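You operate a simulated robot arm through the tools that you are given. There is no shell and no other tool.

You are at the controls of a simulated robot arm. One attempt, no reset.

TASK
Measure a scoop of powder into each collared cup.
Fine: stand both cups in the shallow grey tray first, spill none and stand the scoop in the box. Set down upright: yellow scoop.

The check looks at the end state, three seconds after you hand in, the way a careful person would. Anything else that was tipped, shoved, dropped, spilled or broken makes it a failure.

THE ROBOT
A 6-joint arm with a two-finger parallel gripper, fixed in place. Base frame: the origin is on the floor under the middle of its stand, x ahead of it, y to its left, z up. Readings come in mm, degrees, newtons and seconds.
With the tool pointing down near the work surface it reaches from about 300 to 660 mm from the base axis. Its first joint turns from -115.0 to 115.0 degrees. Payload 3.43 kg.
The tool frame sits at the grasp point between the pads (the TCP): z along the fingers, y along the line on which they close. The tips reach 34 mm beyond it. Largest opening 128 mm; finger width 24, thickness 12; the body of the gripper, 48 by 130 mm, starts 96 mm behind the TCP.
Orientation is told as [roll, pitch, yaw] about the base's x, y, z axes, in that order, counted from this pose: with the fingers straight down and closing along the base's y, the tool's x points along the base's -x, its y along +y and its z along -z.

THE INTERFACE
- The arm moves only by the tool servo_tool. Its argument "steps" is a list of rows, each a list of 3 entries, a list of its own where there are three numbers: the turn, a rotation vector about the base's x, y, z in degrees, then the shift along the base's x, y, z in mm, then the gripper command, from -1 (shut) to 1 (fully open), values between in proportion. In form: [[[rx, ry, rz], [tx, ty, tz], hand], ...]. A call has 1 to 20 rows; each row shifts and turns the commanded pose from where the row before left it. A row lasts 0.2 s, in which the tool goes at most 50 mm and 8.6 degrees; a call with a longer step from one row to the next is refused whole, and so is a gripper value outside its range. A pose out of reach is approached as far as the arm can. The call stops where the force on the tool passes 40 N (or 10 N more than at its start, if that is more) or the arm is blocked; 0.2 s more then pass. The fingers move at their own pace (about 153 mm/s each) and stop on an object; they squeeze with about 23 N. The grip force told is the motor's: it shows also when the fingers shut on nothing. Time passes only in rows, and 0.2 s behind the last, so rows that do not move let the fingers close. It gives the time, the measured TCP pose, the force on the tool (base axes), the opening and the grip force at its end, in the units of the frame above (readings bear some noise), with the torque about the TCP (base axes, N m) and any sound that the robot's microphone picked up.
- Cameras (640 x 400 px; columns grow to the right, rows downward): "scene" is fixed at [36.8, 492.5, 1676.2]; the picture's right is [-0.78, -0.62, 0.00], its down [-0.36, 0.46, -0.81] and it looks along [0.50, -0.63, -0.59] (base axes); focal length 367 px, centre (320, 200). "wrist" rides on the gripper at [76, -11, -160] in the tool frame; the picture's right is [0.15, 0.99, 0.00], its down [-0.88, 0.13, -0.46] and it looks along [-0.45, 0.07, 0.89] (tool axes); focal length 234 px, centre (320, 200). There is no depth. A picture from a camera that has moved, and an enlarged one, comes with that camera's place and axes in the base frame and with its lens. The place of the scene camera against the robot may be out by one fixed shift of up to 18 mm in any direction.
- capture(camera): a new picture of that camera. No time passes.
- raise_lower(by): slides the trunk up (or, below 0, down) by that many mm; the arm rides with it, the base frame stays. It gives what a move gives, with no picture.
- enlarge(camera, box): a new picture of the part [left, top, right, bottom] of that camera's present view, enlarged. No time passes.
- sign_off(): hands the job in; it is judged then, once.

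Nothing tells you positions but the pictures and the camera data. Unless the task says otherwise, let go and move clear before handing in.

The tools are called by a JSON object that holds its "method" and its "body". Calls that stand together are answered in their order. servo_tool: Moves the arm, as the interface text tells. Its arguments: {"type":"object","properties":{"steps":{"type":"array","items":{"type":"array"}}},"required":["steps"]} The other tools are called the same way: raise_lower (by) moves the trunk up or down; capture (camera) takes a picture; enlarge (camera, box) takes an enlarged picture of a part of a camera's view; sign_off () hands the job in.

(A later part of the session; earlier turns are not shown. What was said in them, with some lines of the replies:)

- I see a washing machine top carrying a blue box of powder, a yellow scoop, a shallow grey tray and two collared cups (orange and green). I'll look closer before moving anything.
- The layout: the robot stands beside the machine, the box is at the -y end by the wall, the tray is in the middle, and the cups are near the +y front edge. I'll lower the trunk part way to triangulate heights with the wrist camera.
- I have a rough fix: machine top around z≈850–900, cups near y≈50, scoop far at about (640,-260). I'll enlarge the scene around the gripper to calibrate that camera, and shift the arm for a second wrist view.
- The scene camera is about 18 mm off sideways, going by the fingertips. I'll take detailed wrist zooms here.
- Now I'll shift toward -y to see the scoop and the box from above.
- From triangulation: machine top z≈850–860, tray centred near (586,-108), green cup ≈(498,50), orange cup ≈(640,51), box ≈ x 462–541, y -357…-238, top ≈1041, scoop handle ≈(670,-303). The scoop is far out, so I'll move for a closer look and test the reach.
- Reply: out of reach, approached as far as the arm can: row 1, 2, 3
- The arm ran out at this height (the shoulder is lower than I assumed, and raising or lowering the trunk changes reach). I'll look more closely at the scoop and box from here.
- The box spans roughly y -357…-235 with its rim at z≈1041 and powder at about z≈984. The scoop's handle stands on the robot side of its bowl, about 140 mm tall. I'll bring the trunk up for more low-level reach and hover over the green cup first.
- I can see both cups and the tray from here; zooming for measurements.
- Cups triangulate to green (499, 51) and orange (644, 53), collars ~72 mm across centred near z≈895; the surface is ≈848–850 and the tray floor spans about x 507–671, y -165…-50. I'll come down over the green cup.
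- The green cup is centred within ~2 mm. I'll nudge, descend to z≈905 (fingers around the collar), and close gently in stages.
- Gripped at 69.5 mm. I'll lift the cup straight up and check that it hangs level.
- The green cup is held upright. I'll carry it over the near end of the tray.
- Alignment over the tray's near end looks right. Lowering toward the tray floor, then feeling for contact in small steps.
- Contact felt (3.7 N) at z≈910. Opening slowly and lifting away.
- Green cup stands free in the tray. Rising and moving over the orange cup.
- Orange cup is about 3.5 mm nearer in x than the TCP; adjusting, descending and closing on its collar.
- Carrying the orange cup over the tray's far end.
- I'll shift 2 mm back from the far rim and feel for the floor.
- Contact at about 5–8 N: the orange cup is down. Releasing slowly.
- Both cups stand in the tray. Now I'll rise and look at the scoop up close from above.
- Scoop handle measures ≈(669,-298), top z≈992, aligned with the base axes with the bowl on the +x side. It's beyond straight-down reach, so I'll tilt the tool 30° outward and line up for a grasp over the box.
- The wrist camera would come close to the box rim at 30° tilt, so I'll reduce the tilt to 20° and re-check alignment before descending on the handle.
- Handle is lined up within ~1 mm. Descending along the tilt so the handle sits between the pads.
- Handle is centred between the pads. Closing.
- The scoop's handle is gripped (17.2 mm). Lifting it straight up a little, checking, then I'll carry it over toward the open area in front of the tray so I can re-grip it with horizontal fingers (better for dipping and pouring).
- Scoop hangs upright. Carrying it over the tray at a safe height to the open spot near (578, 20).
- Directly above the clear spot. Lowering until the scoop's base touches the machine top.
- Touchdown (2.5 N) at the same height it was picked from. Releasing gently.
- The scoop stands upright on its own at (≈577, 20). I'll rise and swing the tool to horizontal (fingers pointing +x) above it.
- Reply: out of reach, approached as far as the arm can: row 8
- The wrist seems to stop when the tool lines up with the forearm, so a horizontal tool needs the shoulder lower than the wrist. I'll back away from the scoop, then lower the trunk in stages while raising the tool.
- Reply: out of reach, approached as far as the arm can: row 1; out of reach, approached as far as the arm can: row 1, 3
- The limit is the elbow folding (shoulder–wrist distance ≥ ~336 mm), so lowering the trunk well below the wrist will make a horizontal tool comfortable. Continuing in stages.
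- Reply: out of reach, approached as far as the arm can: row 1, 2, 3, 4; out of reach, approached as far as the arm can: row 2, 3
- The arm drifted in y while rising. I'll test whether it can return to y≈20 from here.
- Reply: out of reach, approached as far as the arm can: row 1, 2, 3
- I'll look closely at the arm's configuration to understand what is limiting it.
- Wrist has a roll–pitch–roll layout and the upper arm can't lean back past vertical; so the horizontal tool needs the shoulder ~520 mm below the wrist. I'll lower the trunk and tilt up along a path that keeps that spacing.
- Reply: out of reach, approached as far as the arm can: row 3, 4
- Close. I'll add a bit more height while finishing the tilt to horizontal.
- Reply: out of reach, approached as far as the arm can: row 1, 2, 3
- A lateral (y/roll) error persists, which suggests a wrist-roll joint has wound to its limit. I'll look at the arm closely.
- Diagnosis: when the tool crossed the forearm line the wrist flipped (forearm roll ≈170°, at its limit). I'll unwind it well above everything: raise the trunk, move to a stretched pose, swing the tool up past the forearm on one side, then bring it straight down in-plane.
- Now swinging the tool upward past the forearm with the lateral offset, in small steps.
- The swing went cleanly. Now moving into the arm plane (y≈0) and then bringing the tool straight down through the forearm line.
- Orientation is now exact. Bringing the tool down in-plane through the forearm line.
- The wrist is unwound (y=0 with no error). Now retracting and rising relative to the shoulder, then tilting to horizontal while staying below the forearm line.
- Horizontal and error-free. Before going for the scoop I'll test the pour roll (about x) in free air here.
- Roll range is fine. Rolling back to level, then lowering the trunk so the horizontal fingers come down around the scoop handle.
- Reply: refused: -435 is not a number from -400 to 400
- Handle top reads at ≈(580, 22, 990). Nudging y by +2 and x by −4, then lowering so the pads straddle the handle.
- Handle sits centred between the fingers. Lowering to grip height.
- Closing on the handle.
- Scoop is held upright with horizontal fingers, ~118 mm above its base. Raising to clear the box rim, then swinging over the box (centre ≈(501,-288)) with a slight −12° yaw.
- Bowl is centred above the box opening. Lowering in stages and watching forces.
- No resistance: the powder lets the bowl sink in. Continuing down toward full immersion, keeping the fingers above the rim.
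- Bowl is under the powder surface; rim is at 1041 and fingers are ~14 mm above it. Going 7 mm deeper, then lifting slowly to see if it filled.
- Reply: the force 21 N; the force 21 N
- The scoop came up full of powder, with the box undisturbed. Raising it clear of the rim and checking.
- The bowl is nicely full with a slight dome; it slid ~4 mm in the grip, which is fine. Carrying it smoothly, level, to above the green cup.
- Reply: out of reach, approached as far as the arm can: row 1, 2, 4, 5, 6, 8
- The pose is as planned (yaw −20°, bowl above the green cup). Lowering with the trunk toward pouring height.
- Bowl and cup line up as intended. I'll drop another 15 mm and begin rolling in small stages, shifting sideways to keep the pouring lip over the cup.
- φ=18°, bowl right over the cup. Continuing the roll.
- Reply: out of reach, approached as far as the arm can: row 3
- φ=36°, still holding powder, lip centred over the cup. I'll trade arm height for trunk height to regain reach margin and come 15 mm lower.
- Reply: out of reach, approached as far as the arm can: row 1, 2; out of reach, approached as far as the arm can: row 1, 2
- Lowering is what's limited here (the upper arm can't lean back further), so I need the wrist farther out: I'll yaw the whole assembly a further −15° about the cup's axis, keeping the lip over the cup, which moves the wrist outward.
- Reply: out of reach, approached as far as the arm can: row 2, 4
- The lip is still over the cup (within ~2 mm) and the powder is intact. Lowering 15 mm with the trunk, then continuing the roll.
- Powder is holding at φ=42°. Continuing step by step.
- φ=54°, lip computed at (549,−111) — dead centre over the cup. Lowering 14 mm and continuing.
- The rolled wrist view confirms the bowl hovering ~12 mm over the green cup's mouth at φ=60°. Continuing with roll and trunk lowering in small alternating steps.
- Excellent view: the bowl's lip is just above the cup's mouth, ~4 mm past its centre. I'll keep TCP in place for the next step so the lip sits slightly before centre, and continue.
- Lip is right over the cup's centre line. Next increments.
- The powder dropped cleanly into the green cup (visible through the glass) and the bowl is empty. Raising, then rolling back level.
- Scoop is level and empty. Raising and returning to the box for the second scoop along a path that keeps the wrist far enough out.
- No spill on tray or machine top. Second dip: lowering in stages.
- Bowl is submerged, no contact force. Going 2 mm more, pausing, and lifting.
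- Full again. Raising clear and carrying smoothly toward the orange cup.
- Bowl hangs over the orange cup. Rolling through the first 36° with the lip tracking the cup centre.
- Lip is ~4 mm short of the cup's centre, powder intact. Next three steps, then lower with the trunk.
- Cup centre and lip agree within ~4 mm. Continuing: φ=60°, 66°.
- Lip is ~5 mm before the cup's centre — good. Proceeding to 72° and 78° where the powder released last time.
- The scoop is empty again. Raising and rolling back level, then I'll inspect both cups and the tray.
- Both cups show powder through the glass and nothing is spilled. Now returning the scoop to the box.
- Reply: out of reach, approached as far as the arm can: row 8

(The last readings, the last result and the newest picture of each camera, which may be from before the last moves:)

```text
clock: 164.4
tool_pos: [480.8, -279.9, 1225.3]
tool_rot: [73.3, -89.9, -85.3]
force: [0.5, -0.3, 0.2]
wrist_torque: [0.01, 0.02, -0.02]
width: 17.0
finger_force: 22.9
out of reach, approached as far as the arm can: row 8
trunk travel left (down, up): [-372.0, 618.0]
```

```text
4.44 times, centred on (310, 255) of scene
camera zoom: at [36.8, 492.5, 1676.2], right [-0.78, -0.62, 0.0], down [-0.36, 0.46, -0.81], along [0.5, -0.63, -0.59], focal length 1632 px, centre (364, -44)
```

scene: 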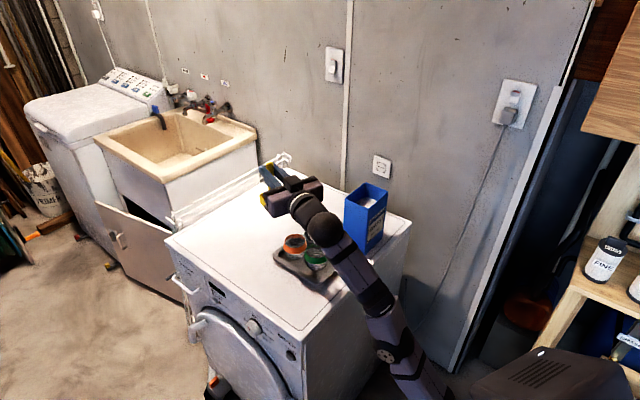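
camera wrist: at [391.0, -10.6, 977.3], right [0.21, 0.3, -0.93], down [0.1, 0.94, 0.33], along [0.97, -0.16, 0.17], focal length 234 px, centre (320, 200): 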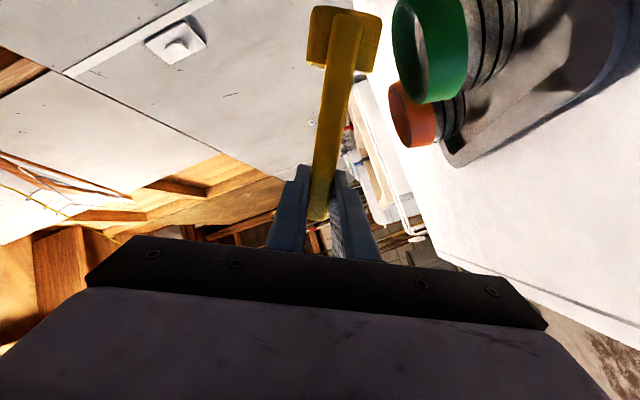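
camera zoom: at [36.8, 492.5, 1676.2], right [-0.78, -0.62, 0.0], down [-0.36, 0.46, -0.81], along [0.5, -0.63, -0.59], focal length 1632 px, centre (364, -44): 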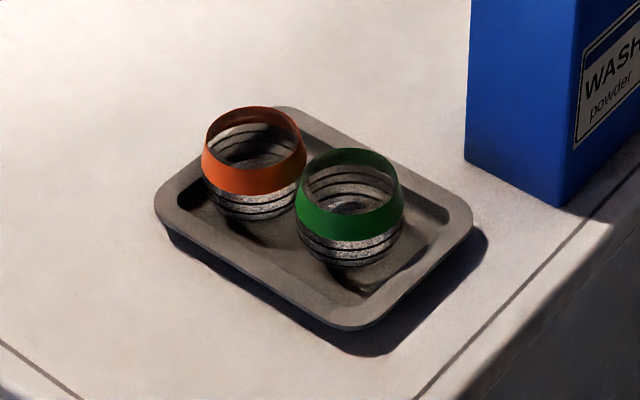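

Both cups hold their powder and the tray is clean. A small centring nudge, then lowering the scoop into the box.

{"method": "servo_tool", "body": {"steps": [[[0, 0, 0], [-3, -2, 2], -1], [[0, 0, 0], [0, 0, 0], -1]]}}

{"method": "raise_lower", "body": {"by": -110}}

{"method": "enlarge", "body": {"camera": "scene", "box": [335, 150, 415, 230]}}

{"method": "raise_lower", "body": {"by": -42}}

```text
clock: 165.0
tool_pos: [475.6, -282.0, 1222.9]
tool_rot: [67.4, -90.0, -79.6]
force: [-0.1, -0.1, 0.3]
wrist_torque: [-0.01, 0.05, -0.01]
width: 17.1
finger_force: 23.0
trunk travel left (down, up): [-372.0, 618.0]
```

```text
clock: 166.4
tool_pos: [476.4, -283.3, 1113.4]
tool_rot: [74.7, -89.9, -86.9]
force: [-0.8, -0.8, 0.2]
wrist_torque: [0.01, 0.0, -0.01]
width: 17.3
finger_force: 23.1
trunk travel left (down, up): [-262.0, 728.0]
```

```text
5.00 times, centred on (375, 190) of scene
camera zoom: at [36.8, 492.5, 1676.2], right [-0.78, -0.62, 0.0], down [-0.36, 0.46, -0.81], along [0.5, -0.63, -0.59], focal length 1836 px, centre (45, 250)
```

zoom: 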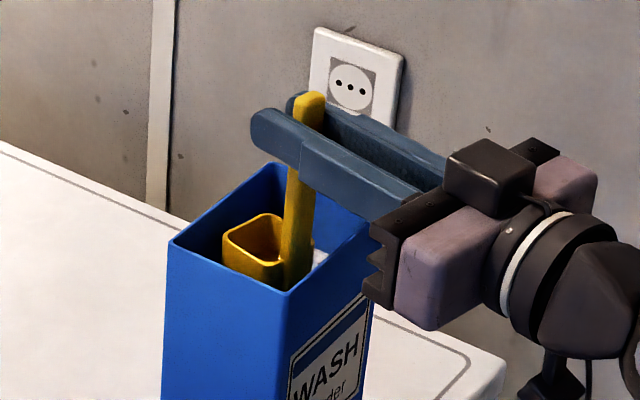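

```text
clock: 167.2
tool_pos: [477.3, -283.0, 1072.5]
tool_rot: [75.3, -89.8, -87.4]
force: [-0.7, -0.1, 0.0]
wrist_torque: [-0.01, 0.02, 0.01]
width: 17.0
finger_force: 23.2
trunk travel left (down, up): [-220.0, 770.0]
```

Nearly down. Lowering in small steps to feel for the bottom of the bed.

{"method": "raise_lower", "body": {"by": -5}}

{"method": "raise_lower", "body": {"by": -2}}

{"method": "raise_lower", "body": {"by": -1}}

```text
clock: 167.8
tool_pos: [476.0, -282.0, 1067.5]
tool_rot: [73.7, -89.9, -85.9]
force: [0.2, -0.1, 0.7]
wrist_torque: [0.01, 0.03, 0.01]
width: 17.0
finger_force: 23.2
trunk travel left (down, up): [-215.0, 775.0]
```

```text
clock: 168.3
tool_pos: [475.9, -281.9, 1065.2]
tool_rot: [130.6, -89.9, -142.7]
force: [1.2, 0.2, 2.4]
wrist_torque: [-0.08, -0.15, 0.02]
width: 17.0
finger_force: 22.7
trunk travel left (down, up): [-213.0, 777.0]
```

```text
clock: 168.8
tool_pos: [475.6, -281.3, 1065.8]
tool_rot: [167.5, -89.8, -179.7]
force: [3.2, -1.1, 6.8]
wrist_torque: [-0.15, -0.33, -0.02]
width: 16.9
finger_force: 23.2
trunk travel left (down, up): [-212.0, 778.0]
```

Contact with the bed (a few newtons). Easing off 1 mm and opening slowly.

{"method": "raise_lower", "body": {"by": 1}}

{"method": "servo_tool", "body": {"steps": [[[0, 0, 0], [0, 0, 0], -0.7], [[0, 0, 0], [0, 0, 0], -0.66], [[0, 0, 0], [0, 0, 0], -0.6], [[0, 0, 0], [0, 0, 0], -0.5], [[0, 0, 0], [0, 0, 0], -0.4]]}}

{"method": "enlarge", "body": {"camera": "scene", "box": [335, 150, 415, 230]}}

{"method": "capture", "body": {"camera": "wrist"}}

```text
clock: 169.3
tool_pos: [475.5, -281.1, 1064.7]
tool_rot: [101.0, -89.9, -113.2]
force: [0.0, -0.6, 5.2]
wrist_torque: [-0.06, -0.14, 0.0]
width: 17.0
finger_force: 22.3
trunk travel left (down, up): [-213.0, 777.0]
```

```text
clock: 170.5
tool_pos: [475.6, -281.7, 1064.8]
tool_rot: [78.0, -89.9, -90.3]
force: [0.4, 0.3, -0.3]
wrist_torque: [0.03, 0.01, -0.01]
width: 38.3
finger_force: 0.0
trunk travel left (down, up): [-213.0, 777.0]
```

```text
5.00 times, centred on (375, 190) of scene
camera zoom: at [36.8, 492.5, 1676.2], right [-0.78, -0.62, 0.0], down [-0.36, 0.46, -0.81], along [0.5, -0.63, -0.59], focal length 1836 px, centre (45, 250)
```

zoom: 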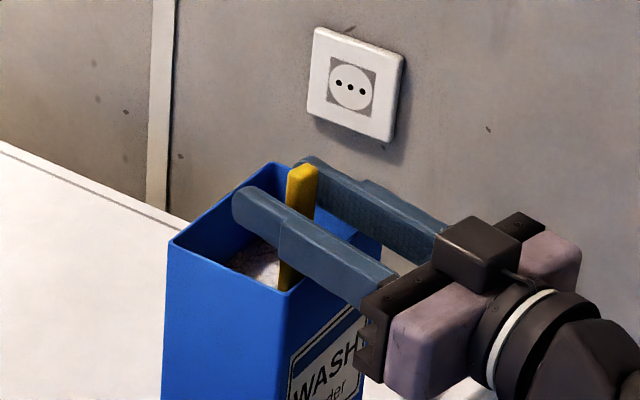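

```text
taken
camera wrist: at [318.8, -258.4, 989.3], right [0.21, 0.97, -0.14], down [-0.42, 0.22, 0.88], along [0.88, -0.12, 0.45], focal length 234 px, centre (320, 200)
```

wrist: 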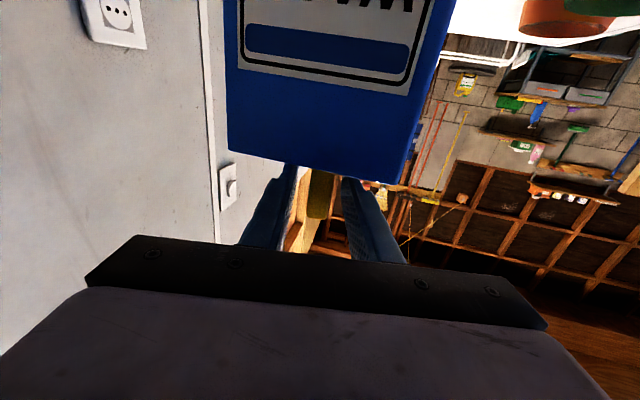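

Released; the handle stays upright. Withdrawing straight up with the fingers clear of the handle.

{"method": "raise_lower", "body": {"by": 15}}

{"method": "enlarge", "body": {"camera": "scene", "box": [335, 150, 415, 230]}}

{"method": "raise_lower", "body": {"by": 85}}

{"method": "enlarge", "body": {"camera": "scene", "box": [335, 130, 415, 230]}}

```text
clock: 171.1
tool_pos: [476.4, -283.2, 1079.9]
tool_rot: [73.3, -89.8, -85.6]
force: [0.5, -0.3, 0.2]
wrist_torque: [0.0, -0.01, 0.0]
width: 38.4
finger_force: 0.2
trunk travel left (down, up): [-228.0, 762.0]
```

```text
5.00 times, centred on (375, 190) of scene
camera zoom: at [36.8, 492.5, 1676.2], right [-0.78, -0.62, 0.0], down [-0.36, 0.46, -0.81], along [0.5, -0.63, -0.59], focal length 1836 px, centre (45, 250)
```

zoom: 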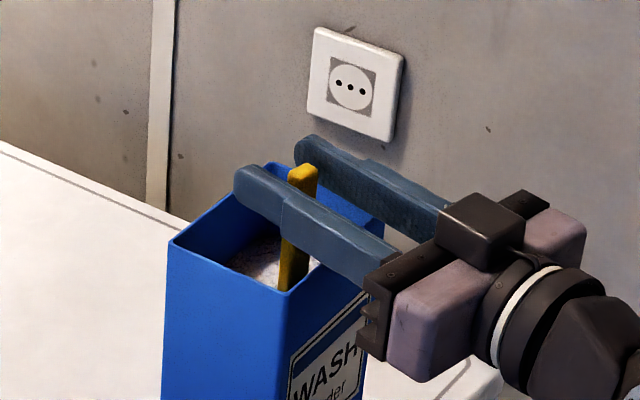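

```text
clock: 172.3
tool_pos: [476.7, -281.5, 1164.7]
tool_rot: [72.7, -89.9, -84.9]
force: [-0.1, 0.4, -0.4]
wrist_torque: [0.01, -0.01, 0.0]
width: 38.3
finger_force: 0.0
trunk travel left (down, up): [-313.0, 677.0]
```

```text
4.00 times, centred on (375, 180) of scene
camera zoom: at [36.8, 492.5, 1676.2], right [-0.78, -0.62, 0.0], down [-0.36, 0.46, -0.81], along [0.5, -0.63, -0.59], focal length 1468 px, centre (100, 280)
```

zoom: 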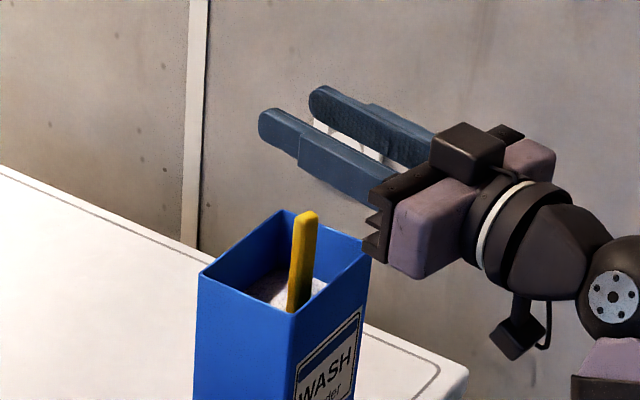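

The scoop stands vertical in the box. Moving well clear and doing a final inspection.

{"method": "raise_lower", "body": {"by": 150}}

{"method": "servo_tool", "body": {"steps": [[[0, 0, 0], [0, 0, 0], -0.4], [[0, 0, 0], [0, 0, 0], -0.4], [[0, 0, 0], [0, 0, 0], -0.4], [[0, 0, 0], [0, 0, 0], -0.4], [[0, 0, 0], [0, 0, 0], -0.4]]}}

{"method": "enlarge", "body": {"camera": "scene", "box": [340, 160, 410, 260]}}

{"method": "enlarge", "body": {"camera": "scene", "box": [275, 220, 345, 290]}}

{"method": "capture", "body": {"camera": "scene"}}

```text
clock: 174.1
tool_pos: [476.7, -283.4, 1315.1]
tool_rot: [72.7, -89.9, -84.9]
force: [-0.6, 0.4, -1.3]
wrist_torque: [0.02, 0.01, 0.0]
width: 38.2
finger_force: 0.1
trunk travel left (down, up): [-463.0, 527.0]
```

```text
clock: 175.3
tool_pos: [475.8, -283.3, 1314.9]
tool_rot: [74.6, -89.9, -86.8]
force: [-0.1, -0.6, -1.3]
wrist_torque: [0.01, -0.01, 0.02]
width: 38.2
finger_force: 0.0
trunk travel left (down, up): [-463.0, 527.0]
```

```text
4.00 times, centred on (375, 210) of scene
camera zoom: at [36.8, 492.5, 1676.2], right [-0.78, -0.62, 0.0], down [-0.36, 0.46, -0.81], along [0.5, -0.63, -0.59], focal length 1468 px, centre (100, 160)
```

zoom: 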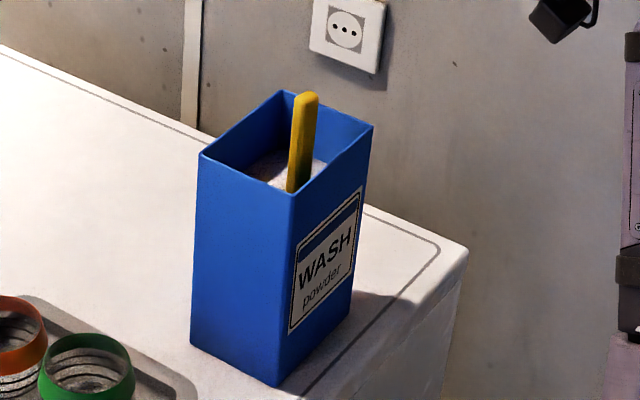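

```text
5.71 times, centred on (310, 255) of scene
camera zoom: at [36.8, 492.5, 1676.2], right [-0.78, -0.62, 0.0], down [-0.36, 0.46, -0.81], along [0.5, -0.63, -0.59], focal length 2098 px, centre (377, -114)
```

zoom: 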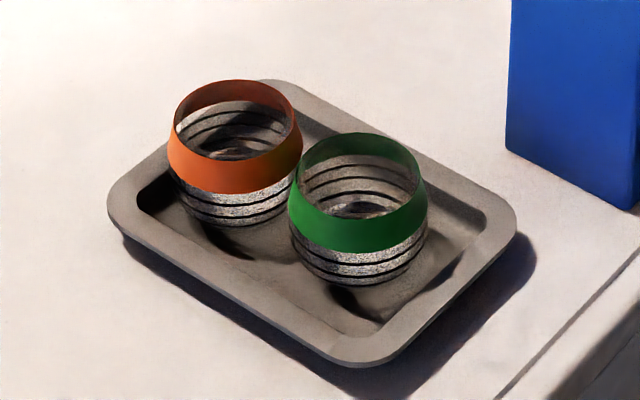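

```text
taken
```

scene: 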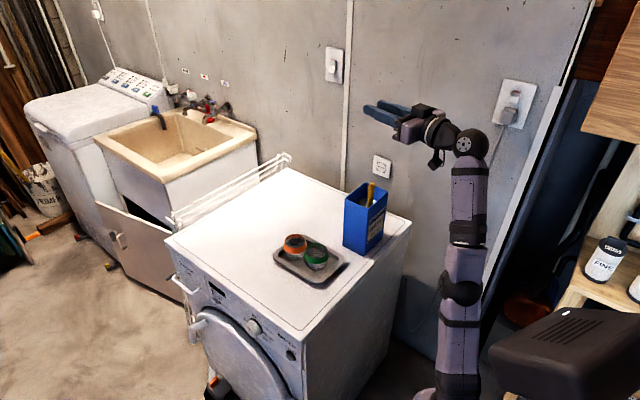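

Final check: both cups stand in the grey tray with one scoop of powder each. The tray, machine top and box area look clean from this camera, though the spot just behind the orange cup is hidden. The yellow scoop stands upright in the box, and the arm is released and well clear. Handing in.

{"method": "sign_off", "body": {}}

```text
The job is handed in.
```

I stood both cups in the grey tray, put one scoop of powder in each, and left the yellow scoop standing upright in the wash powder box. The job is handed in; I haven't seen the check's verdict.

- **Cups:** both stand in the tray about 10 mm apart, and the powder shows through the glass at about the same level in each.
- **Spills:** I saw none on the tray, the machine top or around the box. The spot just behind the orange cup is hidden from the scene camera, and I didn't check it from another angle.
- **Scoop:** it rests on the bed inside the box with its handle vertical. It started beyond straight-down reach, so I lifted it with a tilted grip, set it upright on the machine top and re-gripped it level before dipping.
- **Arm:** the gripper is open and about 220 mm above the scoop.
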